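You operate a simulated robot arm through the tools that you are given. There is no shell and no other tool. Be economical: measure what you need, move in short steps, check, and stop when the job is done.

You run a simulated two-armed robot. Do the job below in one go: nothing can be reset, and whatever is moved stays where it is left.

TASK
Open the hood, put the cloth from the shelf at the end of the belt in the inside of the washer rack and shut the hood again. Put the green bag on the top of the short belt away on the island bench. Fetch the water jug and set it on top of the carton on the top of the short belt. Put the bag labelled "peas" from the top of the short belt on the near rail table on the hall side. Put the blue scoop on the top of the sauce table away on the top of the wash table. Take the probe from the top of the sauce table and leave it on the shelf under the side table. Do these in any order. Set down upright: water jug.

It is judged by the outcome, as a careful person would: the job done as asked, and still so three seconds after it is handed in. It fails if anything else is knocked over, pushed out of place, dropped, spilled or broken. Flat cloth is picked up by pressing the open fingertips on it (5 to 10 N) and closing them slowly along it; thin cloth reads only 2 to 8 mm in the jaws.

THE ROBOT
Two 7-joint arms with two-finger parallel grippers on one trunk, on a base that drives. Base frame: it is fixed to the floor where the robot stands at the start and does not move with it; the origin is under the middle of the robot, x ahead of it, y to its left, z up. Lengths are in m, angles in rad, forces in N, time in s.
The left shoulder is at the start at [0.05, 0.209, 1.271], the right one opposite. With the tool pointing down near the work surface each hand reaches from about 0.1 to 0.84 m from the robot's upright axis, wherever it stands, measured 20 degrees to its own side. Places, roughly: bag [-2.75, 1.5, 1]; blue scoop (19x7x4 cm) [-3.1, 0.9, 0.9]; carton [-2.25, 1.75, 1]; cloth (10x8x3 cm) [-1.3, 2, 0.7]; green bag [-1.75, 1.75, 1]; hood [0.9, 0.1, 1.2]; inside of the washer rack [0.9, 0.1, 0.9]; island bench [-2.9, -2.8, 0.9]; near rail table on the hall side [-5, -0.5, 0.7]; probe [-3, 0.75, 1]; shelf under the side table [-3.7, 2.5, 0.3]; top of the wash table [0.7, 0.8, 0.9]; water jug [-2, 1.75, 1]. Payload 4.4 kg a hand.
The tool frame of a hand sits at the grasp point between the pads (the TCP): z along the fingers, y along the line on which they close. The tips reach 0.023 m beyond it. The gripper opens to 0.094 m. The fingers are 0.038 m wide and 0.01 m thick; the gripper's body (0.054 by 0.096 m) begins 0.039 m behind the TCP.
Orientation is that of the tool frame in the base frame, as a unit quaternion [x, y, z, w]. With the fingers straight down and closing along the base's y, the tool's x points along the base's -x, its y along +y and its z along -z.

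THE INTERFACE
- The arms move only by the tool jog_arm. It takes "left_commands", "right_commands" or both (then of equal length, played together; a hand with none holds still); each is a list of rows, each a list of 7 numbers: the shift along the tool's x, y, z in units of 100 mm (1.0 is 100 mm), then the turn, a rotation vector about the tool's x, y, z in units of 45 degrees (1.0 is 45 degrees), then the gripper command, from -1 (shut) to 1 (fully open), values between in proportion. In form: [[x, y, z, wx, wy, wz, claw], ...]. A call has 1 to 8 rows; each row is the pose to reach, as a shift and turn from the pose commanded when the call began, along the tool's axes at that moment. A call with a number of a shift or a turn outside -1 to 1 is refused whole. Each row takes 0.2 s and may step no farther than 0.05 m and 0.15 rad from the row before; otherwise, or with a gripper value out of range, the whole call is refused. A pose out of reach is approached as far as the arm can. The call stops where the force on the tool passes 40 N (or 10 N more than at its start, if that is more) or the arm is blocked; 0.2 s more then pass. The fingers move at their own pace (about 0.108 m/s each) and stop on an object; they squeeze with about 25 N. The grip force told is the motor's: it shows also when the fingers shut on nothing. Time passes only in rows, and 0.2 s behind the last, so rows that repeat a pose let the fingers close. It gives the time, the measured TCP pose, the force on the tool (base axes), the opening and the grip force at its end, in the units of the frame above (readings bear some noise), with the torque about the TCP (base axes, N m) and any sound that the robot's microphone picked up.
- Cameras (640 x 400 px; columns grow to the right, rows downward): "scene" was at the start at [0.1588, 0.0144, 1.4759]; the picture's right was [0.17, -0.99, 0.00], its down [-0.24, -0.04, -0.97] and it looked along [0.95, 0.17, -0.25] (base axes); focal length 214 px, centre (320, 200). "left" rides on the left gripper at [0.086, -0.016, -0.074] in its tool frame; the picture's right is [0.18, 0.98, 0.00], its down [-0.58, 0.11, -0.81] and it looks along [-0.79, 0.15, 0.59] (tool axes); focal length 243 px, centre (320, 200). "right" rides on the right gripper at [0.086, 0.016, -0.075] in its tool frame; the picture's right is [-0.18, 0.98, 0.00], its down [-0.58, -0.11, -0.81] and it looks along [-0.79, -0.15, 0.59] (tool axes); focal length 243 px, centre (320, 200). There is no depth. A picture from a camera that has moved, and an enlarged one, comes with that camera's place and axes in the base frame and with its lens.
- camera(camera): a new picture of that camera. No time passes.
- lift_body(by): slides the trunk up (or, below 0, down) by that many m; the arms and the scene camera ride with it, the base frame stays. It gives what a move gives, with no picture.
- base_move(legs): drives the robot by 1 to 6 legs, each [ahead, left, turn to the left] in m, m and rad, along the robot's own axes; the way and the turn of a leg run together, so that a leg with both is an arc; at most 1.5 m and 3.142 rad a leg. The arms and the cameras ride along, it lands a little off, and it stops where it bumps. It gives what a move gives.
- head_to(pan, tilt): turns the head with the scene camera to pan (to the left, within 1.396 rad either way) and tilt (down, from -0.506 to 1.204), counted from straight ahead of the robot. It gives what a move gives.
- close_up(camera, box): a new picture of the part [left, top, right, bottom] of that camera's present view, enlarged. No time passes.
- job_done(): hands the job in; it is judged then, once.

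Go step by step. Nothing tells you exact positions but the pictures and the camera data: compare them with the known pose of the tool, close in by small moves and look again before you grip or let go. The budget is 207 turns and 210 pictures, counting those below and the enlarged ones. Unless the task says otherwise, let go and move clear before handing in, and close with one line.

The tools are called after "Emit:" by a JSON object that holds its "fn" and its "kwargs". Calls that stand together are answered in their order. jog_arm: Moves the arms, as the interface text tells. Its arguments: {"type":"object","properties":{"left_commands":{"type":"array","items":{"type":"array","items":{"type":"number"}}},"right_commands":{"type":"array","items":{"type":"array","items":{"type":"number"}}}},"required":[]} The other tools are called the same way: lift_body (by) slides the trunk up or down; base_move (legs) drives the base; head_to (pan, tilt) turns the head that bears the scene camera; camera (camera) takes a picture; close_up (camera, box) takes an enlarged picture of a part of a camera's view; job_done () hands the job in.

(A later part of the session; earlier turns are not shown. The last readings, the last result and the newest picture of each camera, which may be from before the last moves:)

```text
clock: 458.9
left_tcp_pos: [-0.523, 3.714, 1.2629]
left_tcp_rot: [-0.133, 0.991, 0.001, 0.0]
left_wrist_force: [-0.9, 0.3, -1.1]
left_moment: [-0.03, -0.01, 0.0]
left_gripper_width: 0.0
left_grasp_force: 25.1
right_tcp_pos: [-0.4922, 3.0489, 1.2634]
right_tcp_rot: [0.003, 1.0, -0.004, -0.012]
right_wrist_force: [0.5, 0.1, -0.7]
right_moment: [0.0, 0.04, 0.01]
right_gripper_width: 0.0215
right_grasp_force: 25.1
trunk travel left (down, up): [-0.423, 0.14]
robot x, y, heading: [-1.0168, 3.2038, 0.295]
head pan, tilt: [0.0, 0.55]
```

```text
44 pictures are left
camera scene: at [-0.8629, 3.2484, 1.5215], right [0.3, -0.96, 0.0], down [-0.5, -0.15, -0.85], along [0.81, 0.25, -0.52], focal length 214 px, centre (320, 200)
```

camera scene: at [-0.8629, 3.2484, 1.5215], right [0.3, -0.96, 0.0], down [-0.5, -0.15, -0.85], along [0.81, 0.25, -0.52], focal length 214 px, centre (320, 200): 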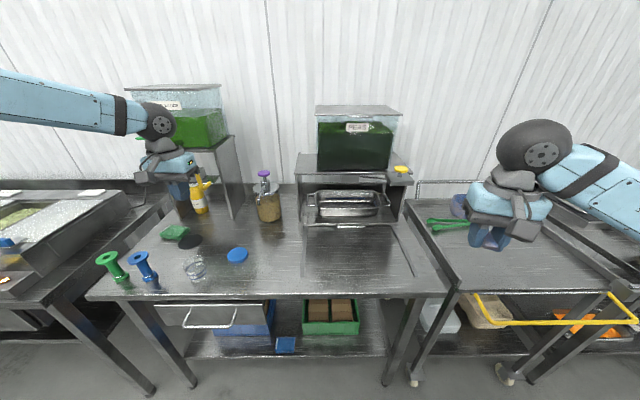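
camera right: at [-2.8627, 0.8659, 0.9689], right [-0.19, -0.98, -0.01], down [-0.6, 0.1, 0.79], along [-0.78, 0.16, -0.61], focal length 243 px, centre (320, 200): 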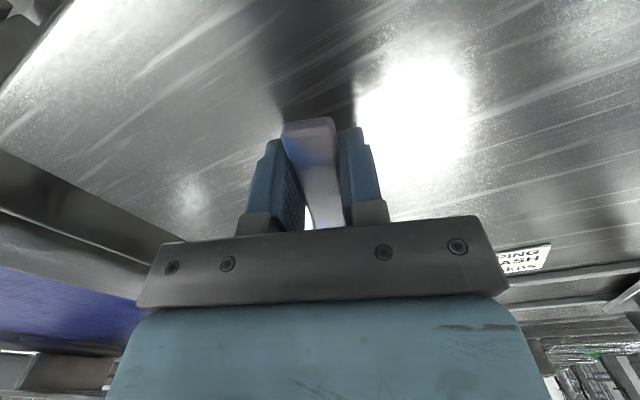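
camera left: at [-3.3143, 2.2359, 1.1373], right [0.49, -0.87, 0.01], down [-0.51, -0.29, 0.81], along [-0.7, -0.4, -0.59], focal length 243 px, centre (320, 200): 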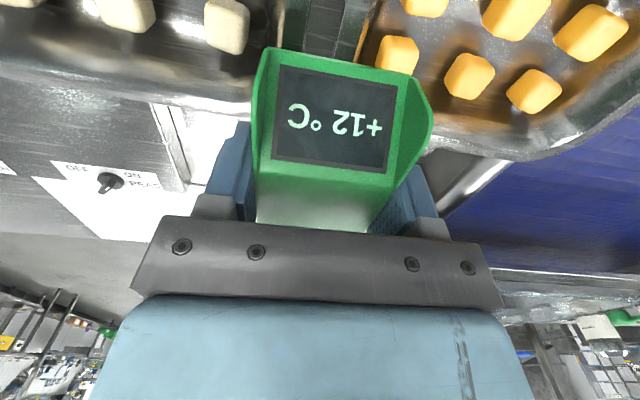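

Emit:
{"fn": "base_move", "kwargs": {"legs": [[0, 0, -1.57]]}}

Emit:
{"fn": "head_to", "kwargs": {"pan": -0.9, "tilt": 0.7}}

Emit:
{"fn": "camera", "kwargs": {"camera": "scene"}}

```text
clock: 463.1
left_tcp_pos: [-0.5038, 2.7104, 1.2627]
left_tcp_rot: [0.609, 0.793, 0.001, 0.002]
left_wrist_force: [-0.3, 0.3, 0.5]
left_moment: [-0.02, 0.01, 0.0]
left_gripper_width: 0.0001
left_grasp_force: 24.6
right_tcp_pos: [-1.1678, 2.6828, 1.2633]
right_tcp_rot: [0.71, 0.704, 0.006, -0.012]
right_wrist_force: [0.1, 0.2, -0.9]
right_moment: [0.06, 0.01, 0.02]
right_gripper_width: 0.0214
right_grasp_force: 24.7
trunk travel left (down, up): [-0.423, 0.14]
robot x, y, heading: [-1.0123, 3.2072, -1.278]
head pan, tilt: [0.0, 0.55]
```

```text
clock: 464.3
left_tcp_pos: [-0.5032, 2.7127, 1.2642]
left_tcp_rot: [0.609, 0.793, 0.001, 0.002]
left_wrist_force: [0.4, -0.2, 0.4]
left_moment: [0.03, 0.02, 0.02]
left_gripper_width: 0.0
left_grasp_force: 24.9
right_tcp_pos: [-1.1671, 2.6829, 1.2629]
right_tcp_rot: [0.71, 0.704, 0.006, -0.011]
right_wrist_force: [0.0, 0.4, -1.6]
right_moment: [0.07, 0.02, 0.02]
right_gripper_width: 0.0212
right_grasp_force: 25.5
trunk travel left (down, up): [-0.423, 0.14]
robot x, y, heading: [-1.0157, 3.2047, -1.281]
head pan, tilt: [-0.901, 0.7]
```

```text
43 pictures are left
camera scene: at [-1.0417, 3.0674, 1.5084], right [-0.82, 0.57, 0.0], down [0.37, 0.53, -0.77], along [-0.43, -0.63, -0.64], focal length 214 px, centre (320, 200)
```

scene: 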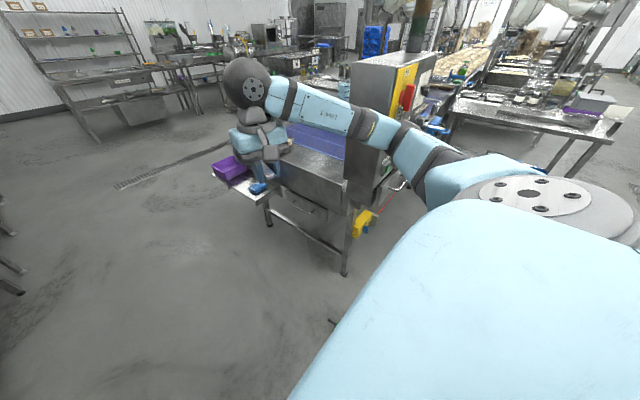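

Emit:
{"fn": "jog_arm", "kwargs": {"right_commands": [[0.3, 0, 0, 0, 0, 0, -1], [0.6, 0, 0, 0, 0, 0, -1], [1, 0, 0, 0, 0, 0, -1]], "left_commands": [[0, 0, 0, 0, 0, 0, 0], [0, 0, 0, 0, 0, 0, 0.5], [0, 0, 0, 0, 0, 0, 1]]}}

Emit:
{"fn": "base_move", "kwargs": {"legs": [[0, 0.05, 0], [0, 0, -1.56], [0, 0.76, 0]]}}

Emit:
{"fn": "head_to", "kwargs": {"pan": 0.3, "tilt": 0.75}}

Emit:
{"fn": "camera", "kwargs": {"camera": "scene"}}

```text
clock: 465.1
left_tcp_pos: [-0.5028, 2.7123, 1.2644]
left_tcp_rot: [0.609, 0.793, 0.001, 0.003]
left_wrist_force: [-0.5, 0.4, 0.6]
left_moment: [-0.01, -0.01, 0.0]
left_gripper_width: 0.0941
left_grasp_force: 0.0
right_tcp_pos: [-1.1662, 2.7835, 1.2656]
right_tcp_rot: [0.71, 0.704, 0.006, -0.012]
right_wrist_force: [-0.8, 0.1, -0.4]
right_moment: [0.06, 0.01, 0.01]
right_gripper_width: 0.0216
right_grasp_force: 24.8
trunk travel left (down, up): [-0.423, 0.14]
robot x, y, heading: [-1.0183, 3.2033, -1.277]
head pan, tilt: [-0.901, 0.7]
```

```text
clock: 476.7
left_tcp_pos: [-1.2234, 1.9803, 1.2634]
left_tcp_rot: [0.991, 0.136, -0.001, 0.002]
left_wrist_force: [0.3, -0.4, -0.4]
left_moment: [0.0, -0.01, -0.02]
left_gripper_width: 0.0941
left_grasp_force: 0.0
right_tcp_pos: [-1.1599, 2.6442, 1.2656]
right_tcp_rot: [1.0, 0.0, 0.012, -0.004]
right_wrist_force: [0.2, 0.2, -0.8]
right_moment: [-0.01, -0.05, 0.0]
right_gripper_width: 0.0214
right_grasp_force: 24.8
trunk travel left (down, up): [-0.423, 0.14]
robot x, y, heading: [-0.7389, 2.4962, -2.837]
head pan, tilt: [-0.901, 0.7]
```

```text
clock: 478.1
left_tcp_pos: [-1.2241, 1.9796, 1.2644]
left_tcp_rot: [0.991, 0.136, 0.0, 0.001]
left_wrist_force: [-0.2, -0.6, -1.1]
left_moment: [0.01, -0.02, 0.01]
left_gripper_width: 0.0938
left_grasp_force: 0.0
right_tcp_pos: [-1.1596, 2.6441, 1.265]
right_tcp_rot: [1.0, 0.0, 0.013, -0.004]
right_wrist_force: [0.7, 0.7, 0.0]
right_moment: [-0.01, -0.03, -0.01]
right_gripper_width: 0.0214
right_grasp_force: 24.6
trunk travel left (down, up): [-0.423, 0.14]
robot x, y, heading: [-0.7383, 2.4954, -2.835]
head pan, tilt: [0.3, 0.75]
```

```text
42 pictures are left
camera scene: at [-0.8702, 2.4244, 1.5041], right [-0.57, 0.82, 0.0], down [0.56, 0.39, -0.73], along [-0.6, -0.42, -0.68], focal length 214 px, centre (320, 200)
```

scene: 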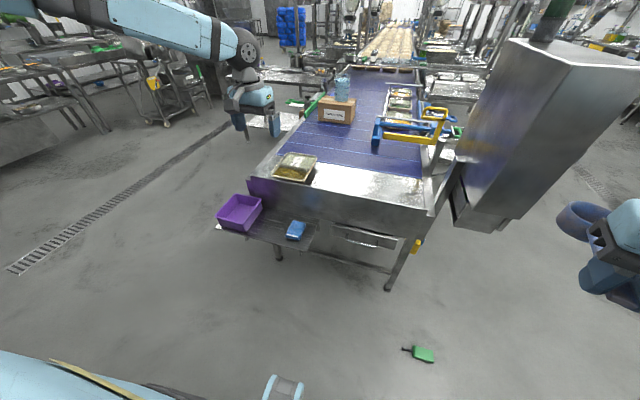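

Emit:
{"fn": "base_move", "kwargs": {"legs": [[0.1, -0.02, 0]]}}

Emit:
{"fn": "lift_body", "kwargs": {"by": -0.36}}

Emit:
{"fn": "camera", "kwargs": {"camera": "left"}}

Emit:
{"fn": "close_up", "kwargs": {"camera": "scene", "box": [200, 120, 400, 260]}}

```text
clock: 479.3
left_tcp_pos: [-1.3237, 1.9696, 1.2649]
left_tcp_rot: [0.991, 0.136, -0.002, 0.001]
left_wrist_force: [-0.9, 0.0, -0.2]
left_moment: [-0.02, 0.0, -0.02]
left_gripper_width: 0.094
left_grasp_force: 0.0
right_tcp_pos: [-1.2576, 2.6329, 1.2658]
right_tcp_rot: [1.0, 0.0, 0.013, -0.004]
right_wrist_force: [0.1, 0.4, -0.3]
right_moment: [-0.03, -0.01, 0.0]
right_gripper_width: 0.0213
right_grasp_force: 24.4
trunk travel left (down, up): [-0.423, 0.14]
robot x, y, heading: [-0.836, 2.4828, -2.835]
head pan, tilt: [0.3, 0.75]
```

```text
clock: 482.8
left_tcp_pos: [-1.3241, 1.9704, 0.9034]
left_tcp_rot: [0.991, 0.136, -0.001, 0.002]
left_wrist_force: [0.4, 0.1, 0.1]
left_moment: [0.0, 0.01, -0.02]
left_gripper_width: 0.0939
left_grasp_force: 0.0
right_tcp_pos: [-1.2593, 2.6325, 0.9063]
right_tcp_rot: [1.0, 0.0, 0.014, -0.005]
right_wrist_force: [-0.6, -0.9, -0.4]
right_moment: [-0.01, -0.06, 0.0]
right_gripper_width: 0.0214
right_grasp_force: 25.2
trunk travel left (down, up): [-0.063, 0.5]
robot x, y, heading: [-0.8399, 2.4828, -2.837]
head pan, tilt: [0.3, 0.75]
```

```text
41 pictures are left
camera left: at [-1.2461, 2.0077, 0.9782], right [0.44, -0.9, 0.0], down [-0.53, -0.26, 0.81], along [-0.72, -0.36, -0.59], focal length 243 px, centre (320, 200)
```

left: 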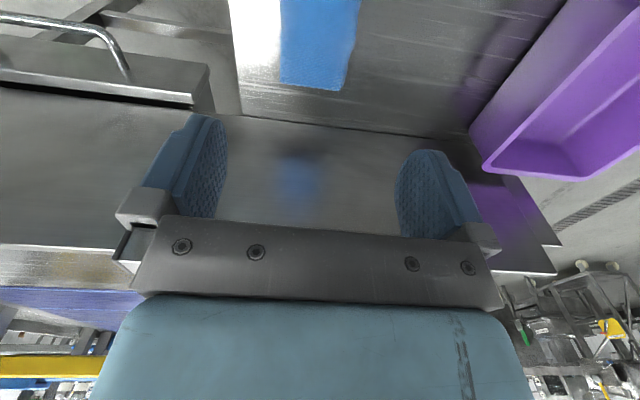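

```text
2.86 times, centred on (300, 190) of scene
camera zoom: at [-0.9703, 2.4137, 1.1442], right [-0.57, 0.82, 0.0], down [0.56, 0.39, -0.73], along [-0.6, -0.42, -0.68], focal length 613 px, centre (377, 229)
```

zoom: 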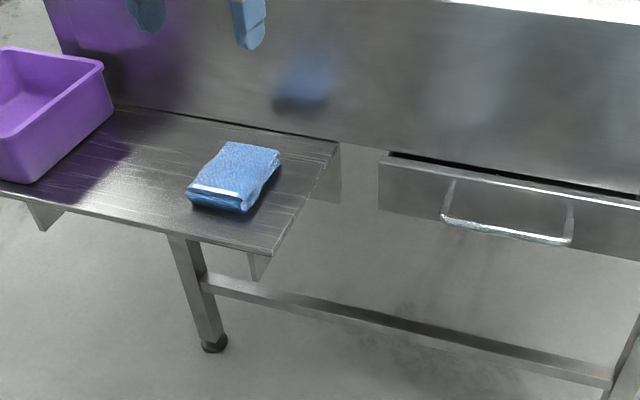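

Emit:
{"fn": "lift_body", "kwargs": {"by": -0.06}}

Emit:
{"fn": "jog_arm", "kwargs": {"left_commands": [[0, 0, 0.2, 0, 0, 0, 0.5], [0, 0, 0.4, 0, 0, 0, 0.4], [0, 0, 0.65, 0, 0, 0, 0.4]]}}

Emit:
{"fn": "jog_arm", "kwargs": {"left_commands": [[0, 0, 0.05, 0, 0, 0, 0.4], [0, 0, 0.1, 0, 0, 0, 0.4], [0, 0, 0.15, 0, 0, 0, 0.4], [0, 0, 0.2, 0, 0, 0, 0.4]]}}

Emit:
{"fn": "camera", "kwargs": {"camera": "left"}}

```text
clock: 483.8
left_tcp_pos: [-1.3248, 1.9679, 0.8433]
left_tcp_rot: [0.991, 0.136, -0.001, 0.002]
left_wrist_force: [0.1, -0.3, -0.2]
left_moment: [0.02, 0.01, -0.02]
left_gripper_width: 0.0939
left_grasp_force: 0.2
right_tcp_pos: [-1.2593, 2.6334, 0.8458]
right_tcp_rot: [1.0, 0.0, 0.013, -0.004]
right_wrist_force: [-0.2, -0.3, -0.5]
right_moment: [0.02, -0.09, 0.01]
right_gripper_width: 0.0214
right_grasp_force: 25.2
trunk travel left (down, up): [-0.003, 0.56]
robot x, y, heading: [-0.8379, 2.483, -2.837]
head pan, tilt: [0.3, 0.75]
```

```text
clock: 484.6
left_tcp_pos: [-1.3246, 1.9685, 0.7776]
left_tcp_rot: [0.991, 0.136, -0.001, 0.002]
left_wrist_force: [-0.4, -0.3, -0.1]
left_moment: [-0.02, 0.01, 0.02]
left_gripper_width: 0.0659
left_grasp_force: 0.0
right_tcp_pos: [-1.26, 2.633, 0.847]
right_tcp_rot: [1.0, 0.0, 0.013, -0.004]
right_wrist_force: [0.8, -0.4, -0.9]
right_moment: [0.0, -0.03, 0.02]
right_gripper_width: 0.0216
right_grasp_force: 24.6
trunk travel left (down, up): [-0.003, 0.56]
robot x, y, heading: [-0.8371, 2.4843, -2.834]
head pan, tilt: [0.3, 0.75]
```

```text
clock: 485.6
left_tcp_pos: [-1.3245, 1.9691, 0.7588]
left_tcp_rot: [0.991, 0.136, -0.002, 0.002]
left_wrist_force: [0.7, -0.5, -0.5]
left_moment: [0.0, 0.01, 0.0]
left_gripper_width: 0.066
left_grasp_force: 0.1
right_tcp_pos: [-1.2582, 2.6322, 0.8454]
right_tcp_rot: [1.0, 0.0, 0.013, -0.004]
right_wrist_force: [0.6, 0.9, -0.7]
right_moment: [-0.02, -0.07, 0.01]
right_gripper_width: 0.0212
right_grasp_force: 25.5
trunk travel left (down, up): [-0.003, 0.56]
robot x, y, heading: [-0.8355, 2.4814, -2.836]
head pan, tilt: [0.3, 0.75]
```

```text
39 pictures are left
camera left: at [-1.2462, 2.0073, 0.8331], right [0.44, -0.9, 0.0], down [-0.53, -0.26, 0.81], along [-0.72, -0.36, -0.59], focal length 243 px, centre (320, 200)
```

left: 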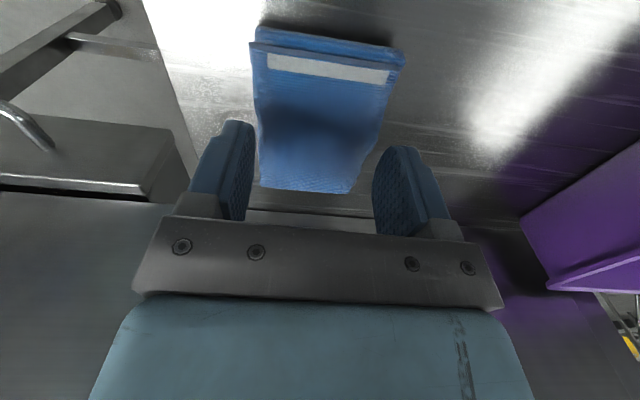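

Emit:
{"fn": "jog_arm", "kwargs": {"left_commands": [[0, 0, 0, 0, 0, 0, 1], [0, 0, 0, 0, 0, 0, 1], [0, 0, 0.08, 0, 0, 0, 1], [0, 0, 0.16, 0, 0, 0, 1], [0, 0, 0.24, 0, 0, 0, 1]]}}

Emit:
{"fn": "jog_arm", "kwargs": {"left_commands": [[0, 0, 0.04, 0, 0, 0, 0.7], [0, 0, 0.04, 0, 0, 0, 0.4], [0, 0, 0.04, 0, 0, 0, 0.1], [0, 0, 0.04, 0, 0, 0, -0.3], [0, 0, 0.04, 0, 0, 0, -0.7], [0, 0, 0.04, 0, 0, 0, -1], [0, 0, 0.04, 0, 0, 0, -1]]}}

Emit:
{"fn": "camera", "kwargs": {"camera": "left"}}

```text
clock: 486.8
left_tcp_pos: [-1.3236, 1.9689, 0.7348]
left_tcp_rot: [0.991, 0.136, -0.001, 0.002]
left_wrist_force: [0.2, 0.4, 0.0]
left_moment: [0.0, 0.0, 0.01]
left_gripper_width: 0.0938
left_grasp_force: 0.0
right_tcp_pos: [-1.2595, 2.6328, 0.8453]
right_tcp_rot: [1.0, 0.0, 0.013, -0.005]
right_wrist_force: [-0.1, 0.1, 0.1]
right_moment: [0.03, -0.06, 0.0]
right_gripper_width: 0.0212
right_grasp_force: 25.0
trunk travel left (down, up): [-0.003, 0.56]
robot x, y, heading: [-0.8379, 2.4844, -2.838]
head pan, tilt: [0.3, 0.75]
```

```text
clock: 488.4
left_tcp_pos: [-1.323, 1.9679, 0.7309]
left_tcp_rot: [0.991, 0.135, -0.001, 0.002]
left_wrist_force: [0.1, 0.2, -0.1]
left_moment: [0.03, 0.01, 0.0]
left_gripper_width: 0.0691
left_grasp_force: 25.1
right_tcp_pos: [-1.259, 2.633, 0.8445]
right_tcp_rot: [1.0, 0.0, 0.012, -0.005]
right_wrist_force: [-0.2, 1.0, -0.1]
right_moment: [-0.01, -0.03, -0.03]
right_gripper_width: 0.0214
right_grasp_force: 24.8
trunk travel left (down, up): [-0.003, 0.56]
robot x, y, heading: [-0.8359, 2.4795, -2.837]
head pan, tilt: [0.3, 0.75]
```

```text
38 pictures are left
camera left: at [-1.2459, 2.0066, 0.8052], right [0.44, -0.9, 0.0], down [-0.53, -0.26, 0.81], along [-0.72, -0.36, -0.59], focal length 243 px, centre (320, 200)
```

left: 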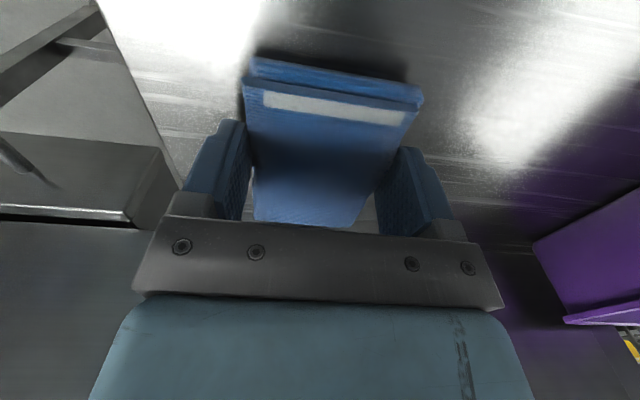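

Emit:
{"fn": "lift_body", "kwargs": {"by": 0.05}}

Emit:
{"fn": "lift_body", "kwargs": {"by": 0.37}}

Emit:
{"fn": "camera", "kwargs": {"camera": "left"}}

```text
clock: 489.3
left_tcp_pos: [-1.3247, 1.9681, 0.7816]
left_tcp_rot: [0.991, 0.136, -0.001, 0.002]
left_wrist_force: [-0.4, 0.3, -0.5]
left_moment: [0.06, -0.03, 0.01]
left_gripper_width: 0.0689
left_grasp_force: 24.9
right_tcp_pos: [-1.259, 2.6328, 0.8961]
right_tcp_rot: [1.0, 0.0, 0.013, -0.004]
right_wrist_force: [0.5, 0.1, -0.3]
right_moment: [0.04, -0.07, -0.03]
right_gripper_width: 0.0216
right_grasp_force: 25.7
trunk travel left (down, up): [-0.053, 0.51]
robot x, y, heading: [-0.8386, 2.483, -2.833]
head pan, tilt: [0.3, 0.75]
```

```text
clock: 492.9
left_tcp_pos: [-1.324, 1.9686, 1.1511]
left_tcp_rot: [0.991, 0.136, -0.001, 0.002]
left_wrist_force: [0.9, -0.5, -0.8]
left_moment: [0.0, 0.03, -0.03]
left_gripper_width: 0.069
left_grasp_force: 25.0
right_tcp_pos: [-1.2602, 2.6324, 1.2661]
right_tcp_rot: [1.0, 0.0, 0.013, -0.005]
right_wrist_force: [0.2, 0.0, -1.1]
right_moment: [0.01, -0.09, -0.01]
right_gripper_width: 0.0214
right_grasp_force: 25.1
trunk travel left (down, up): [-0.423, 0.14]
robot x, y, heading: [-0.835, 2.4822, -2.842]
head pan, tilt: [0.3, 0.75]
```

```text
37 pictures are left
camera left: at [-1.2461, 2.0066, 1.2251], right [0.44, -0.9, 0.0], down [-0.53, -0.26, 0.81], along [-0.72, -0.36, -0.59], focal length 243 px, centre (320, 200)
```

left: 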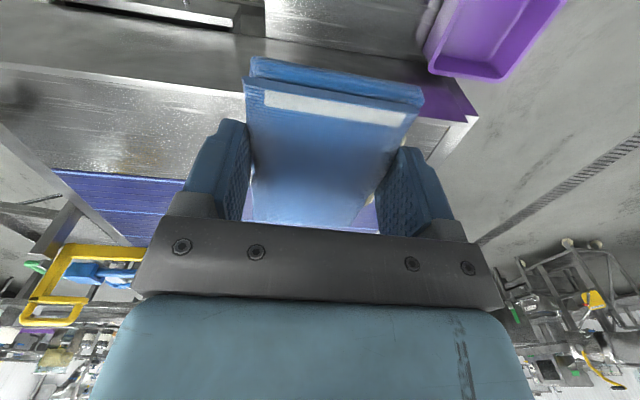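

Emit:
{"fn": "base_move", "kwargs": {"legs": [[0, 1.0, 0], [0.25, 0.88, 0], [0, 0, 1.57], [0, 0, 1.57]]}}

Emit:
{"fn": "head_to", "kwargs": {"pan": -0.2, "tilt": 0.6}}

Emit:
{"fn": "camera", "kwargs": {"camera": "scene"}}

```text
clock: 517.2
left_tcp_pos: [-0.0178, 1.1268, 1.15]
left_tcp_rot: [-0.127, 0.992, 0.002, 0.0]
left_wrist_force: [0.6, -0.1, -0.4]
left_moment: [-0.03, 0.01, -0.02]
left_gripper_width: 0.0688
left_grasp_force: 25.0
right_tcp_pos: [-0.0932, 0.4635, 1.2658]
right_tcp_rot: [0.009, 1.0, -0.004, -0.012]
right_wrist_force: [0.2, 0.0, -0.6]
right_moment: [0.0, 0.09, 0.01]
right_gripper_width: 0.0213
right_grasp_force: 25.1
trunk travel left (down, up): [-0.423, 0.14]
robot x, y, heading: [-0.5171, 0.6218, 0.287]
head pan, tilt: [0.3, 0.75]
```

```text
clock: 518.2
left_tcp_pos: [-0.0174, 1.129, 1.1518]
left_tcp_rot: [-0.127, 0.992, 0.001, 0.001]
left_wrist_force: [-0.1, 0.1, -0.5]
left_moment: [-0.02, -0.01, -0.01]
left_gripper_width: 0.0688
left_grasp_force: 25.4
right_tcp_pos: [-0.0955, 0.4644, 1.2659]
right_tcp_rot: [0.009, 1.0, -0.005, -0.012]
right_wrist_force: [0.4, 0.5, 0.3]
right_moment: [0.0, 0.02, -0.01]
right_gripper_width: 0.0214
right_grasp_force: 25.1
trunk travel left (down, up): [-0.423, 0.14]
robot x, y, heading: [-0.5118, 0.6233, 0.288]
head pan, tilt: [-0.201, 0.6]
```

```text
36 pictures are left
camera scene: at [-0.3611, 0.6465, 1.517], right [0.09, -1.0, 0.0], down [-0.56, -0.05, -0.82], along [0.82, 0.07, -0.57], focal length 214 px, centre (320, 200)
```

scene: 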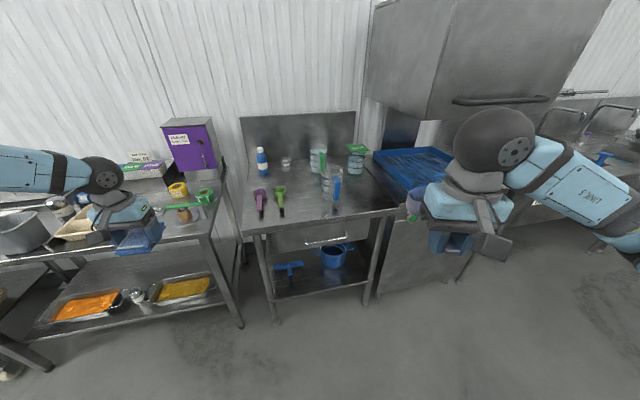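

Emit:
{"fn": "base_move", "kwargs": {"legs": [[0, -0.15, 0.01], [0.38, 0, 0]]}}

Emit:
{"fn": "jog_arm", "kwargs": {"right_commands": [[-0.3, 0, 0, 0, 0, 0, -1], [-0.6, 0, 0.2, 0, 0, 0, -1], [-0.9, 0, 0.4, 0, 0, 0, -1], [-1, 0, 0.6, 0, 0, 0, -1]]}}

Emit:
{"fn": "jog_arm", "kwargs": {"right_commands": [[-0.2, 0, 0.25, 0, 0, 0, -1], [-0.4, 0, 0.5, 0, 0, 0, -1], [-0.6, 0, 0.75, 0, 0, 0, -1], [-0.7, 0, 1, 0, 0, 0, -1]]}}

Emit:
{"fn": "camera", "kwargs": {"camera": "scene"}}

```text
clock: 522.1
left_tcp_pos: [0.3809, 1.1023, 1.1515]
left_tcp_rot: [-0.133, 0.991, 0.002, 0.002]
left_wrist_force: [0.3, 0.3, -0.6]
left_moment: [0.01, -0.03, 0.01]
left_gripper_width: 0.0688
left_grasp_force: 25.0
right_tcp_pos: [0.3117, 0.4382, 1.2663]
right_tcp_rot: [0.001, 1.0, -0.004, -0.014]
right_wrist_force: [0.3, -0.1, -0.3]
right_moment: [0.0, 0.05, -0.01]
right_gripper_width: 0.0213
right_grasp_force: 25.0
trunk travel left (down, up): [-0.423, 0.14]
robot x, y, heading: [-0.1067, 0.5882, 0.303]
head pan, tilt: [-0.201, 0.6]
```

```text
clock: 523.1
left_tcp_pos: [0.3796, 1.1025, 1.1516]
left_tcp_rot: [-0.133, 0.991, 0.002, 0.001]
left_wrist_force: [-0.8, -0.6, -0.8]
left_moment: [0.03, 0.03, 0.02]
left_gripper_width: 0.0689
left_grasp_force: 24.6
right_tcp_pos: [0.4102, 0.4363, 1.2028]
right_tcp_rot: [0.002, 1.0, -0.004, -0.013]
right_wrist_force: [0.1, -0.2, -0.4]
right_moment: [0.04, 0.06, -0.03]
right_gripper_width: 0.0217
right_grasp_force: 25.3
trunk travel left (down, up): [-0.423, 0.14]
robot x, y, heading: [-0.109, 0.5893, 0.306]
head pan, tilt: [-0.201, 0.6]
```

```text
clock: 524.1
left_tcp_pos: [0.3803, 1.1027, 1.1505]
left_tcp_rot: [-0.133, 0.991, 0.003, 0.001]
left_wrist_force: [0.2, -0.5, -1.1]
left_moment: [-0.04, -0.02, -0.01]
left_gripper_width: 0.069
left_grasp_force: 24.5
right_tcp_pos: [0.4796, 0.4361, 1.1022]
right_tcp_rot: [0.002, 1.0, -0.005, -0.013]
right_wrist_force: [0.2, 0.4, -0.9]
right_moment: [-0.05, 0.04, 0.0]
right_gripper_width: 0.0215
right_grasp_force: 25.1
trunk travel left (down, up): [-0.423, 0.14]
robot x, y, heading: [-0.1084, 0.5939, 0.303]
head pan, tilt: [-0.201, 0.6]
```

```text
35 pictures are left
camera scene: at [0.0437, 0.6174, 1.5169], right [0.1, -0.99, 0.0], down [-0.56, -0.06, -0.82], along [0.82, 0.08, -0.57], focal length 214 px, centre (320, 200)
```

scene: 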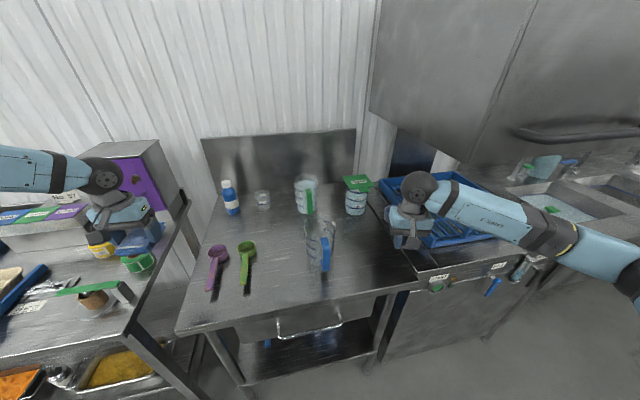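

Emit:
{"fn": "jog_arm", "kwargs": {"right_commands": [[0, 0.3, 0.2, 0, 0, 0, -1], [0, 0.6, 0.4, 0, 0, 0, -1], [0, 0.8, 0.7, 0, 0, 0, -1], [0, 0.8, 1, 0, 0, 0, -1]]}}

Emit:
{"fn": "jog_arm", "kwargs": {"right_commands": [[0, 0, 0.15, 0, 0, 0, -1], [0, 0, 0.3, 0, 0, 0, -1], [0, 0, 0.4, 0, 0, 0, -1], [0, 0, 0.5, 0, 0, 0, -1]]}}

Emit:
{"fn": "close_up", "kwargs": {"camera": "scene", "box": [280, 170, 440, 310]}}

```text
clock: 525.1
left_tcp_pos: [0.3804, 1.103, 1.1511]
left_tcp_rot: [-0.133, 0.991, 0.001, 0.001]
left_wrist_force: [1.2, -1.7, -1.2]
left_moment: [0.02, 0.0, 0.01]
left_gripper_width: 0.0691
left_grasp_force: 25.2
right_tcp_pos: [0.4775, 0.5147, 0.999]
right_tcp_rot: [0.002, 1.0, -0.004, -0.013]
right_wrist_force: [-0.6, 0.1, -0.5]
right_moment: [0.02, 0.07, 0.02]
right_gripper_width: 0.0214
right_grasp_force: 25.1
trunk travel left (down, up): [-0.423, 0.14]
robot x, y, heading: [-0.1108, 0.5904, 0.304]
head pan, tilt: [-0.201, 0.6]
```

```text
clock: 526.1
left_tcp_pos: [0.3806, 1.1027, 1.1512]
left_tcp_rot: [-0.133, 0.991, 0.002, 0.0]
left_wrist_force: [0.5, -0.1, -0.5]
left_moment: [0.03, 0.02, -0.01]
left_gripper_width: 0.0688
left_grasp_force: 25.0
right_tcp_pos: [0.4747, 0.5149, 0.95]
right_tcp_rot: [0.001, 1.0, -0.004, -0.013]
right_wrist_force: [-0.3, -0.2, -0.3]
right_moment: [-0.03, 0.02, 0.02]
right_gripper_width: 0.0215
right_grasp_force: 25.2
trunk travel left (down, up): [-0.423, 0.14]
robot x, y, heading: [-0.1103, 0.5894, 0.297]
head pan, tilt: [-0.201, 0.6]
```

```text
2.86 times, centred on (360, 240) of scene
camera zoom: at [0.0435, 0.6176, 1.517], right [0.1, -0.99, 0.0], down [-0.56, -0.06, -0.82], along [0.82, 0.08, -0.57], focal length 613 px, centre (206, 86)
```

zoom: 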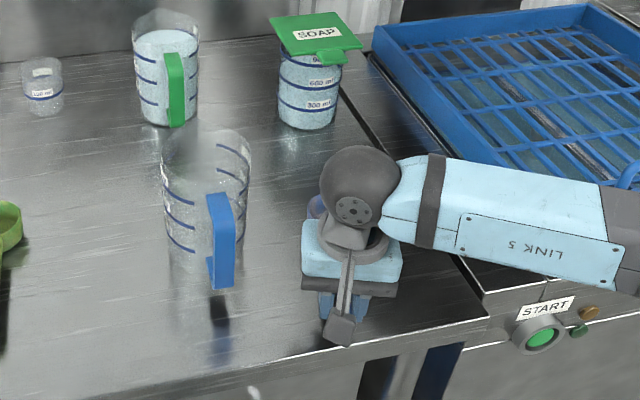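

Emit:
{"fn": "jog_arm", "kwargs": {"right_commands": [[0, 0, 0.1, 0, 0, 0, -1], [0, 0, 0.2, 0, 0, 0, -1], [0, 0, 0.3, 0, 0, 0, -1]]}}

Emit:
{"fn": "jog_arm", "kwargs": {"right_commands": [[0, 0, 0.06, 0, 0, 0, -1], [0, 0, 0.12, 0, 0, 0, -1]]}}

Emit:
{"fn": "jog_arm", "kwargs": {"right_commands": [[0, 0, 0.06, 0, 0, 0, -1], [0, 0, 0.12, 0, 0, 0, -1]]}}

```text
clock: 526.9
left_tcp_pos: [0.3785, 1.1027, 1.1521]
left_tcp_rot: [-0.133, 0.991, 0.002, 0.002]
left_wrist_force: [0.2, 0.7, 0.6]
left_moment: [0.0, 0.03, 0.02]
left_gripper_width: 0.069
left_grasp_force: 24.7
right_tcp_pos: [0.4725, 0.5158, 0.9242]
right_tcp_rot: [0.002, 1.0, -0.003, -0.011]
right_wrist_force: [-3.6, -0.3, 14.2]
right_moment: [0.18, -0.41, 0.03]
right_gripper_width: 0.0215
right_grasp_force: 25.5
trunk travel left (down, up): [-0.423, 0.14]
robot x, y, heading: [-0.1077, 0.5922, 0.298]
head pan, tilt: [-0.201, 0.6]
```

```text
clock: 527.4
left_tcp_pos: [0.3787, 1.1026, 1.1508]
left_tcp_rot: [-0.133, 0.991, 0.002, 0.002]
left_wrist_force: [1.5, 0.9, 0.2]
left_moment: [-0.01, -0.04, 0.0]
left_gripper_width: 0.0689
left_grasp_force: 25.3
right_tcp_pos: [0.4752, 0.5168, 0.9222]
right_tcp_rot: [0.002, 1.0, -0.001, -0.007]
right_wrist_force: [-4.0, 1.3, 7.2]
right_moment: [-0.04, -0.17, 0.02]
right_gripper_width: 0.0215
right_grasp_force: 24.9
trunk travel left (down, up): [-0.423, 0.14]
robot x, y, heading: [-0.108, 0.5875, 0.301]
head pan, tilt: [-0.201, 0.6]
stopped in row 2 (right hand): the force on the tool passed its limit at 46 N (the readings are from after the stop); the commanded pose is now the measured one
```

```text
clock: 527.7
left_tcp_pos: [0.3783, 1.101, 1.1512]
left_tcp_rot: [-0.133, 0.991, 0.002, 0.002]
left_wrist_force: [0.0, 0.7, -0.6]
left_moment: [-0.02, -0.01, -0.03]
left_gripper_width: 0.0686
left_grasp_force: 24.9
right_tcp_pos: [0.4764, 0.5179, 0.9223]
right_tcp_rot: [0.001, 1.0, 0.002, -0.005]
right_wrist_force: [-14.9, -2.6, 27.1]
right_moment: [-0.54, -0.09, -0.29]
right_gripper_width: 0.0216
right_grasp_force: 25.1
trunk travel left (down, up): [-0.423, 0.14]
robot x, y, heading: [-0.1112, 0.5912, 0.303]
head pan, tilt: [-0.201, 0.6]
stopped in row 1 (right hand): the force on the tool passed its limit at 45 N (the readings are from after the stop); the commanded pose is now the measured one
```

Scoop is down on the wash table. Release, rise.

Emit:
{"fn": "jog_arm", "kwargs": {"right_commands": [[0, 0, -0.02, 0, 0, 0, -0.4], [0, 0, -0.02, 0, 0, 0, 0], [0, 0, -0.02, 0, 0, 0, 0], [0, 0, -0.4, 0, 0, 0, 0], [0, 0, -0.8, 0, 0, 0, 0], [0.1, 0, -1, 0, 0, 0, 0]]}}

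Emit:
{"fn": "jog_arm", "kwargs": {"right_commands": [[0.3, 0, -0.25, 0, 0, 0, 0], [0.6, 0, -0.5, 0, 0, 0, 0.5], [0.9, 0, -0.75, 0, 0, 0, 1], [1, 0, -1, 0, 0, 0, 1]]}}

Emit:
{"fn": "camera", "kwargs": {"camera": "scene"}}

```text
clock: 529.1
left_tcp_pos: [0.3803, 1.1022, 1.1504]
left_tcp_rot: [-0.132, 0.991, 0.001, 0.001]
left_wrist_force: [0.3, -0.5, -0.1]
left_moment: [-0.01, -0.02, 0.03]
left_gripper_width: 0.0687
left_grasp_force: 25.1
right_tcp_pos: [0.4697, 0.5151, 1.0199]
right_tcp_rot: [0.002, 1.0, 0.0, -0.007]
right_wrist_force: [0.0, 0.7, 1.0]
right_moment: [-0.01, 0.06, 0.02]
right_gripper_width: 0.0472
right_grasp_force: 0.1
trunk travel left (down, up): [-0.423, 0.14]
robot x, y, heading: [-0.109, 0.5891, 0.297]
head pan, tilt: [-0.201, 0.6]
```

```text
clock: 530.1
left_tcp_pos: [0.38, 1.1028, 1.1515]
left_tcp_rot: [-0.133, 0.991, 0.001, 0.001]
left_wrist_force: [1.2, -0.2, -1.5]
left_moment: [0.0, -0.04, 0.02]
left_gripper_width: 0.069
left_grasp_force: 25.1
right_tcp_pos: [0.3693, 0.5163, 1.1207]
right_tcp_rot: [0.002, 1.0, 0.0, -0.007]
right_wrist_force: [-0.3, 0.5, 0.2]
right_moment: [-0.01, -0.01, -0.01]
right_gripper_width: 0.094
right_grasp_force: 0.0
trunk travel left (down, up): [-0.423, 0.14]
robot x, y, heading: [-0.1099, 0.5954, 0.3]
head pan, tilt: [-0.201, 0.6]
```

```text
33 pictures are left
camera scene: at [0.0428, 0.6177, 1.517], right [0.1, -0.99, 0.0], down [-0.56, -0.06, -0.83], along [0.82, 0.08, -0.56], focal length 214 px, centre (320, 200)
```

scene: 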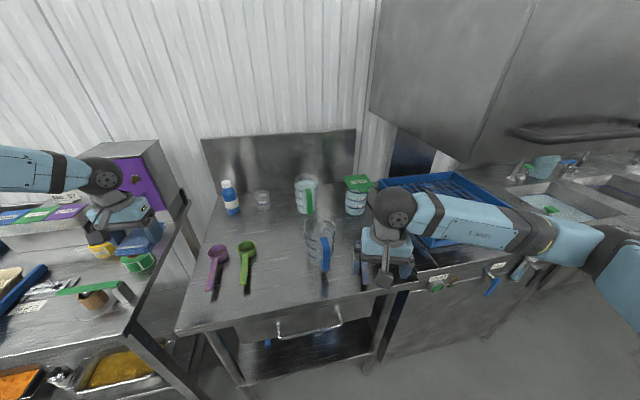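

Emit:
{"fn": "base_move", "kwargs": {"legs": [[-0.32, 0, 0], [0, -1.1, 0]]}}

Emit:
{"fn": "jog_arm", "kwargs": {"left_commands": [[0, 0, 0.1, 0, -0.16, 0, -1], [0, 0, 0.2, 0, -0.32, 0, -1], [0, 0, 0.4, 0, -0.48, 0, -1], [0, 0, 0.6, 0, -0.64, 0, -1], [0, 0, 0.9, 0, -0.8, 0, -1]]}}

Emit:
{"fn": "head_to", "kwargs": {"pan": 0.3, "tilt": 0.55}}

Emit:
{"fn": "camera", "kwargs": {"camera": "scene"}}

```text
clock: 541.8
left_tcp_pos: [0.4035, -0.0473, 1.1501]
left_tcp_rot: [-0.134, 0.991, 0.001, 0.0]
left_wrist_force: [0.9, -0.1, -0.7]
left_moment: [0.01, 0.01, 0.01]
left_gripper_width: 0.0689
left_grasp_force: 25.2
right_tcp_pos: [0.3939, -0.633, 1.1206]
right_tcp_rot: [0.002, 1.0, 0.0, -0.006]
right_wrist_force: [-0.6, -0.3, -0.4]
right_moment: [-0.01, -0.01, 0.0]
right_gripper_width: 0.094
right_grasp_force: 0.1
trunk travel left (down, up): [-0.423, 0.14]
robot x, y, heading: [-0.0833, -0.5592, 0.297]
head pan, tilt: [-0.201, 0.6]
```

```text
clock: 543.0
left_tcp_pos: [0.4042, -0.0463, 1.0599]
left_tcp_rot: [-0.128, 0.942, 0.041, 0.307]
left_wrist_force: [0.0, 0.7, 0.3]
left_moment: [-0.02, 0.01, -0.03]
left_gripper_width: 0.0689
left_grasp_force: 25.4
right_tcp_pos: [0.3944, -0.6315, 1.121]
right_tcp_rot: [0.002, 1.0, 0.0, -0.006]
right_wrist_force: [-0.6, 0.5, 0.5]
right_moment: [-0.05, 0.0, -0.02]
right_gripper_width: 0.0943
right_grasp_force: 0.0
trunk travel left (down, up): [-0.423, 0.14]
robot x, y, heading: [-0.0867, -0.5625, 0.3]
head pan, tilt: [-0.201, 0.6]
```

```text
clock: 544.0
left_tcp_pos: [0.4036, -0.0471, 1.062]
left_tcp_rot: [-0.126, 0.942, 0.044, 0.307]
left_wrist_force: [-0.4, -0.2, 0.0]
left_moment: [0.0, 0.02, 0.01]
left_gripper_width: 0.069
left_grasp_force: 24.9
right_tcp_pos: [0.3936, -0.6346, 1.1196]
right_tcp_rot: [0.003, 1.0, 0.001, -0.006]
right_wrist_force: [0.0, -0.2, -0.6]
right_moment: [0.01, 0.02, 0.0]
right_gripper_width: 0.094
right_grasp_force: 0.1
trunk travel left (down, up): [-0.423, 0.14]
robot x, y, heading: [-0.0866, -0.5611, 0.299]
head pan, tilt: [0.3, 0.55]
```

```text
32 pictures are left
camera scene: at [0.052, -0.4899, 1.5215], right [0.56, -0.83, 0.0], down [-0.43, -0.29, -0.85], along [0.7, 0.48, -0.52], focal length 214 px, centre (320, 200)
```

scene: 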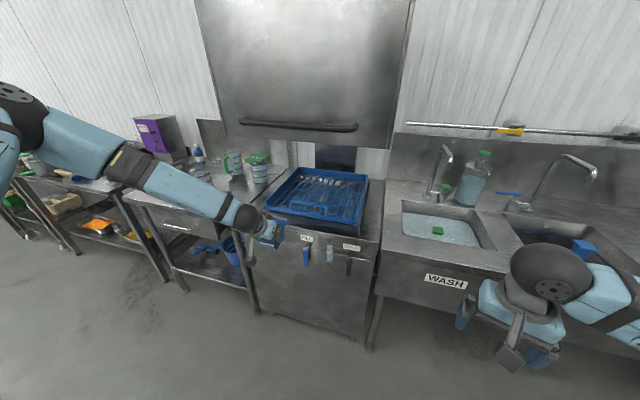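

Emit:
{"fn": "lift_body", "kwargs": {"by": -0.035}}

Emit:
{"fn": "base_move", "kwargs": {"legs": [[0.39, -0.01, 0]]}}

Emit:
{"fn": "camera", "kwargs": {"camera": "scene"}}

```text
clock: 544.8
left_tcp_pos: [0.4043, -0.0468, 1.0265]
left_tcp_rot: [-0.126, 0.942, 0.044, 0.308]
left_wrist_force: [0.2, 0.0, -0.5]
left_moment: [-0.01, 0.04, -0.01]
left_gripper_width: 0.0689
left_grasp_force: 24.5
right_tcp_pos: [0.3924, -0.6332, 1.0844]
right_tcp_rot: [0.003, 1.0, 0.0, -0.005]
right_wrist_force: [-0.2, -0.1, 0.1]
right_moment: [0.01, 0.0, -0.01]
right_gripper_width: 0.0941
right_grasp_force: 0.0
trunk travel left (down, up): [-0.388, 0.175]
robot x, y, heading: [-0.0888, -0.5575, 0.304]
head pan, tilt: [0.3, 0.55]
```

```text
clock: 547.1
left_tcp_pos: [0.7544, 0.0525, 1.0276]
left_tcp_rot: [-0.127, 0.942, 0.042, 0.306]
left_wrist_force: [-0.5, -0.4, -0.9]
left_moment: [-0.01, 0.03, 0.02]
left_gripper_width: 0.0692
left_grasp_force: 25.2
right_tcp_pos: [0.7495, -0.5331, 1.0865]
right_tcp_rot: [0.0, 1.0, 0.001, -0.005]
right_wrist_force: [0.2, -0.3, 0.1]
right_moment: [0.01, -0.03, -0.01]
right_gripper_width: 0.0938
right_grasp_force: 0.0
trunk travel left (down, up): [-0.388, 0.175]
robot x, y, heading: [0.2714, -0.4561, 0.308]
head pan, tilt: [0.3, 0.55]
stopped in leg 1: the robot was blocked; the commanded pose is now the measured one
```

```text
31 pictures are left
camera scene: at [0.4059, -0.392, 1.4871], right [0.57, -0.82, 0.0], down [-0.43, -0.29, -0.85], along [0.7, 0.49, -0.52], focal length 214 px, centre (320, 200)
```

scene: 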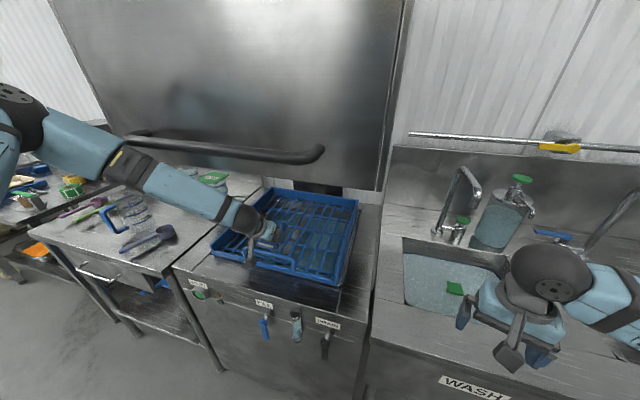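

Emit:
{"fn": "jog_arm", "kwargs": {"left_commands": [[-0.2, 0, 0.15, 0, 0, 0, -1], [-0.4, 0, 0.3, 0, 0, 0, -1], [-0.65, 0, 0.47, 0, 0, 0, -1]]}}

Emit:
{"fn": "lift_body", "kwargs": {"by": -0.06}}

Emit:
{"fn": "close_up", "kwargs": {"camera": "scene", "box": [190, 160, 370, 300]}}

```text
clock: 548.1
left_tcp_pos: [0.773, 0.1029, 1.0216]
left_tcp_rot: [-0.157, 0.94, 0.045, 0.3]
left_wrist_force: [-0.3, 0.0, -0.9]
left_moment: [-0.02, -0.01, -0.02]
left_gripper_width: 0.0693
left_grasp_force: 24.8
right_tcp_pos: [0.7328, -0.513, 1.0969]
right_tcp_rot: [-0.022, 1.0, 0.001, 0.004]
right_wrist_force: [0.2, 0.6, -0.2]
right_moment: [-0.01, 0.05, -0.01]
right_gripper_width: 0.0941
right_grasp_force: 0.0
trunk travel left (down, up): [-0.388, 0.175]
robot x, y, heading: [0.265, -0.4602, 0.347]
head pan, tilt: [0.3, 0.55]
stopped in row 3 (left hand): the arm was blocked; the commanded pose is now the measured one
```

```text
clock: 549.1
left_tcp_pos: [0.806, 0.0938, 0.9565]
left_tcp_rot: [-0.148, 0.942, 0.045, 0.297]
left_wrist_force: [1.1, -2.7, 15.2]
left_moment: [-0.65, 0.14, 0.05]
left_gripper_width: 0.0692
left_grasp_force: 24.9
right_tcp_pos: [0.7501, -0.518, 1.0262]
right_tcp_rot: [-0.017, 1.0, 0.001, -0.006]
right_wrist_force: [-0.4, -1.0, 0.2]
right_moment: [-0.03, 0.03, 0.01]
right_gripper_width: 0.0941
right_grasp_force: 0.1
trunk travel left (down, up): [-0.328, 0.235]
robot x, y, heading: [0.2726, -0.4575, 0.334]
head pan, tilt: [0.3, 0.55]
```

```text
2.86 times, centred on (280, 230) of scene
camera zoom: at [0.4041, -0.3874, 1.4272], right [0.59, -0.8, 0.0], down [-0.42, -0.31, -0.85], along [0.69, 0.51, -0.52], focal length 613 px, centre (434, 114)
```

zoom: 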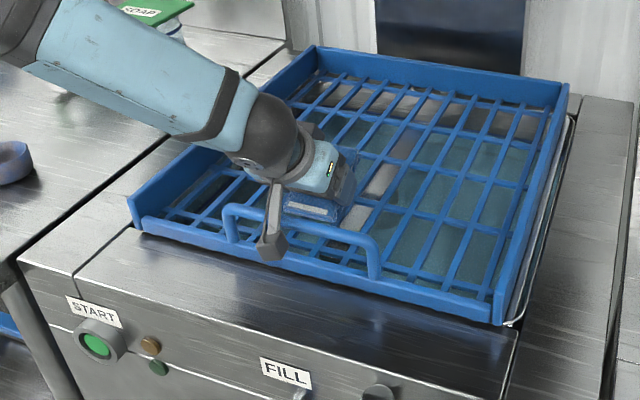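

Emit:
{"fn": "lift_body", "kwargs": {"by": 0.012}}

Emit:
{"fn": "jog_arm", "kwargs": {"left_commands": [[-0.15, -0.05, 0.1, 0, 0, 0, -1], [-0.3, -0.1, 0.2, 0, 0, 0, -1], [-0.42, -0.15, 0.3, 0, 0, 0, -1]]}}

Emit:
{"fn": "close_up", "kwargs": {"camera": "scene", "box": [190, 160, 370, 300]}}

```text
clock: 549.7
left_tcp_pos: [0.8025, 0.0966, 0.9658]
left_tcp_rot: [-0.149, 0.943, 0.045, 0.294]
left_wrist_force: [0.6, -0.1, -0.9]
left_moment: [-0.03, 0.01, 0.0]
left_gripper_width: 0.0686
left_grasp_force: 25.2
right_tcp_pos: [0.7512, -0.5162, 1.0367]
right_tcp_rot: [-0.017, 1.0, 0.001, -0.007]
right_wrist_force: [-0.3, -0.2, 0.1]
right_moment: [-0.04, -0.01, -0.04]
right_gripper_width: 0.0938
right_grasp_force: 0.1
trunk travel left (down, up): [-0.34, 0.223]
robot x, y, heading: [0.2734, -0.4577, 0.338]
head pan, tilt: [0.3, 0.55]
```

```text
clock: 550.3
left_tcp_pos: [0.817, 0.1026, 0.9649]
left_tcp_rot: [-0.148, 0.945, 0.045, 0.287]
left_wrist_force: [1.0, 1.1, -0.3]
left_moment: [-0.03, 0.0, -0.02]
left_gripper_width: 0.0691
left_grasp_force: 25.2
left hand out of reach, approached as far as the arm can: row 2
right_tcp_pos: [0.7503, -0.5138, 1.0379]
right_tcp_rot: [-0.018, 1.0, 0.0, -0.006]
right_wrist_force: [-0.1, -0.4, -0.1]
right_moment: [0.02, 0.02, -0.04]
right_gripper_width: 0.0942
right_grasp_force: 0.0
trunk travel left (down, up): [-0.34, 0.223]
robot x, y, heading: [0.2702, -0.4606, 0.339]
head pan, tilt: [0.3, 0.55]
stopped in row 2 (left hand): the force on the tool passed its limit at 56 N (the readings are from after the stop); the commanded pose is now the measured one
```

```text
2.86 times, centred on (280, 230) of scene
camera zoom: at [0.4012, -0.3841, 1.4386], right [0.6, -0.8, 0.0], down [-0.42, -0.31, -0.85], along [0.68, 0.51, -0.52], focal length 613 px, centre (434, 114)
```

zoom: 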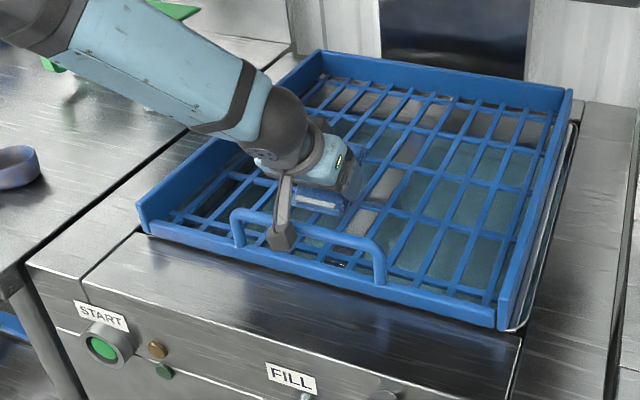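

Emit:
{"fn": "jog_arm", "kwargs": {"left_commands": [[0, 0, 0.05, 0, 0, 0, -0.2], [0, 0, 0.05, 0, 0, 0, 0.5], [0, 0, 0.05, 0, 0, 0, 1], [0, 0, 0.05, 0, 0, 0, 1]]}}

Emit:
{"fn": "lift_body", "kwargs": {"by": 0.06}}

Emit:
{"fn": "base_move", "kwargs": {"legs": [[-0.3, 0, -0.03]]}}

Emit:
{"fn": "camera", "kwargs": {"camera": "scene"}}

```text
clock: 551.3
left_tcp_pos: [0.8178, 0.1008, 0.9653]
left_tcp_rot: [-0.147, 0.945, 0.044, 0.287]
left_wrist_force: [-0.3, -1.2, 0.0]
left_moment: [0.04, 0.04, -0.01]
left_gripper_width: 0.0939
left_grasp_force: 0.0
left hand out of reach, approached as far as the arm can: row 1, 2, 3, 4
right_tcp_pos: [0.7486, -0.5137, 1.038]
right_tcp_rot: [-0.017, 1.0, -0.001, -0.005]
right_wrist_force: [0.0, -0.5, -0.8]
right_moment: [-0.01, 0.02, 0.03]
right_gripper_width: 0.094
right_grasp_force: 0.0
trunk travel left (down, up): [-0.34, 0.223]
robot x, y, heading: [0.2717, -0.4584, 0.339]
head pan, tilt: [0.3, 0.55]
```

```text
clock: 552.5
left_tcp_pos: [0.7878, 0.0948, 0.9567]
left_tcp_rot: [-0.148, 0.953, 0.039, 0.26]
left_wrist_force: [0.7, -0.1, -0.4]
left_moment: [0.01, 0.04, 0.01]
left_gripper_width: 0.0941
left_grasp_force: 0.1
right_tcp_pos: [0.7457, -0.5113, 1.0629]
right_tcp_rot: [-0.019, 1.0, -0.003, -0.004]
right_wrist_force: [-0.1, -0.2, 0.2]
right_moment: [-0.04, -0.04, -0.01]
right_gripper_width: 0.0941
right_grasp_force: 0.0
trunk travel left (down, up): [-0.362, 0.201]
robot x, y, heading: [0.2656, -0.4662, 0.343]
head pan, tilt: [0.3, 0.55]
stopped: the arm was blocked; the commanded pose is now the measured one
```

```text
clock: 554.0
left_tcp_pos: [0.6491, 0.0332, 0.9648]
left_tcp_rot: [-0.138, 0.952, 0.043, 0.269]
left_wrist_force: [0.2, 0.2, 0.0]
left_moment: [0.02, 0.0, 0.0]
left_gripper_width: 0.0939
left_grasp_force: 0.1
right_tcp_pos: [0.586, -0.5793, 1.0589]
right_tcp_rot: [-0.01, 1.0, 0.0, -0.007]
right_wrist_force: [-0.9, 0.0, 0.3]
right_moment: [-0.05, -0.01, 0.02]
right_gripper_width: 0.094
right_grasp_force: 0.0
trunk travel left (down, up): [-0.362, 0.201]
robot x, y, heading: [0.1069, -0.5148, 0.33]
head pan, tilt: [0.3, 0.55]
stopped in leg 1: the force on the tool passed its limit at 43 N (the readings are from after the stop); the commanded pose is now the measured one
```

```text
28 pictures are left
camera scene: at [0.2394, -0.4431, 1.4601], right [0.58, -0.81, 0.0], down [-0.42, -0.31, -0.85], along [0.69, 0.5, -0.52], focal length 214 px, centre (320, 200)
```

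scene: 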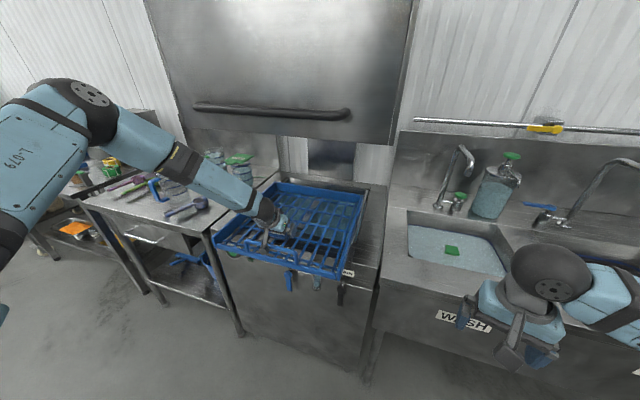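

Emit:
{"fn": "close_up", "kwargs": {"camera": "scene", "box": [200, 160, 390, 300]}}

```text
2.86 times, centred on (295, 230) of scene
camera zoom: at [0.2394, -0.4431, 1.4601], right [0.58, -0.81, 0.0], down [-0.42, -0.31, -0.85], along [0.69, 0.5, -0.52], focal length 613 px, centre (391, 114)
```

zoom: 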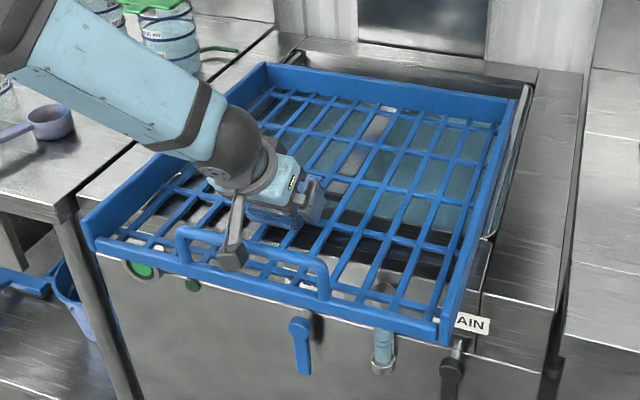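

Emit:
{"fn": "base_move", "kwargs": {"legs": [[0.14, 0, 0]]}}

Emit:
{"fn": "close_up", "kwargs": {"camera": "scene", "box": [200, 160, 390, 300]}}

```text
clock: 555.3
left_tcp_pos: [0.7839, 0.0761, 0.964]
left_tcp_rot: [-0.137, 0.953, 0.045, 0.267]
left_wrist_force: [0.7, -0.3, -0.4]
left_moment: [-0.03, 0.02, 0.01]
left_gripper_width: 0.0939
left_grasp_force: 0.0
right_tcp_pos: [0.7192, -0.5344, 1.0593]
right_tcp_rot: [-0.009, 1.0, 0.0, -0.007]
right_wrist_force: [0.0, -0.2, -0.4]
right_moment: [-0.02, 0.03, -0.02]
right_gripper_width: 0.0939
right_grasp_force: 0.0
trunk travel left (down, up): [-0.362, 0.201]
robot x, y, heading: [0.2395, -0.4665, 0.323]
head pan, tilt: [0.3, 0.55]
```

```text
2.86 times, centred on (295, 230) of scene
camera zoom: at [0.3748, -0.3994, 1.4604], right [0.58, -0.81, 0.0], down [-0.42, -0.31, -0.85], along [0.69, 0.5, -0.52], focal length 613 px, centre (391, 114)
```

zoom: 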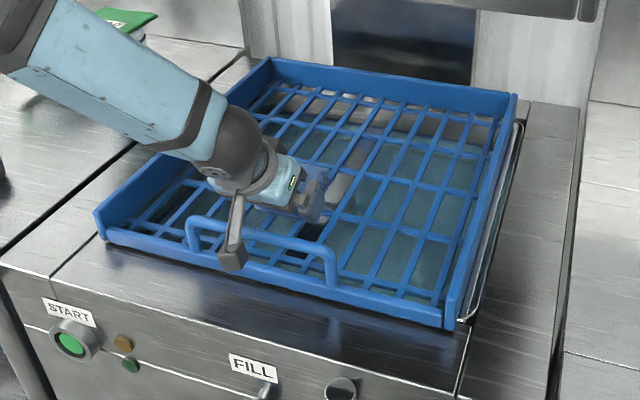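

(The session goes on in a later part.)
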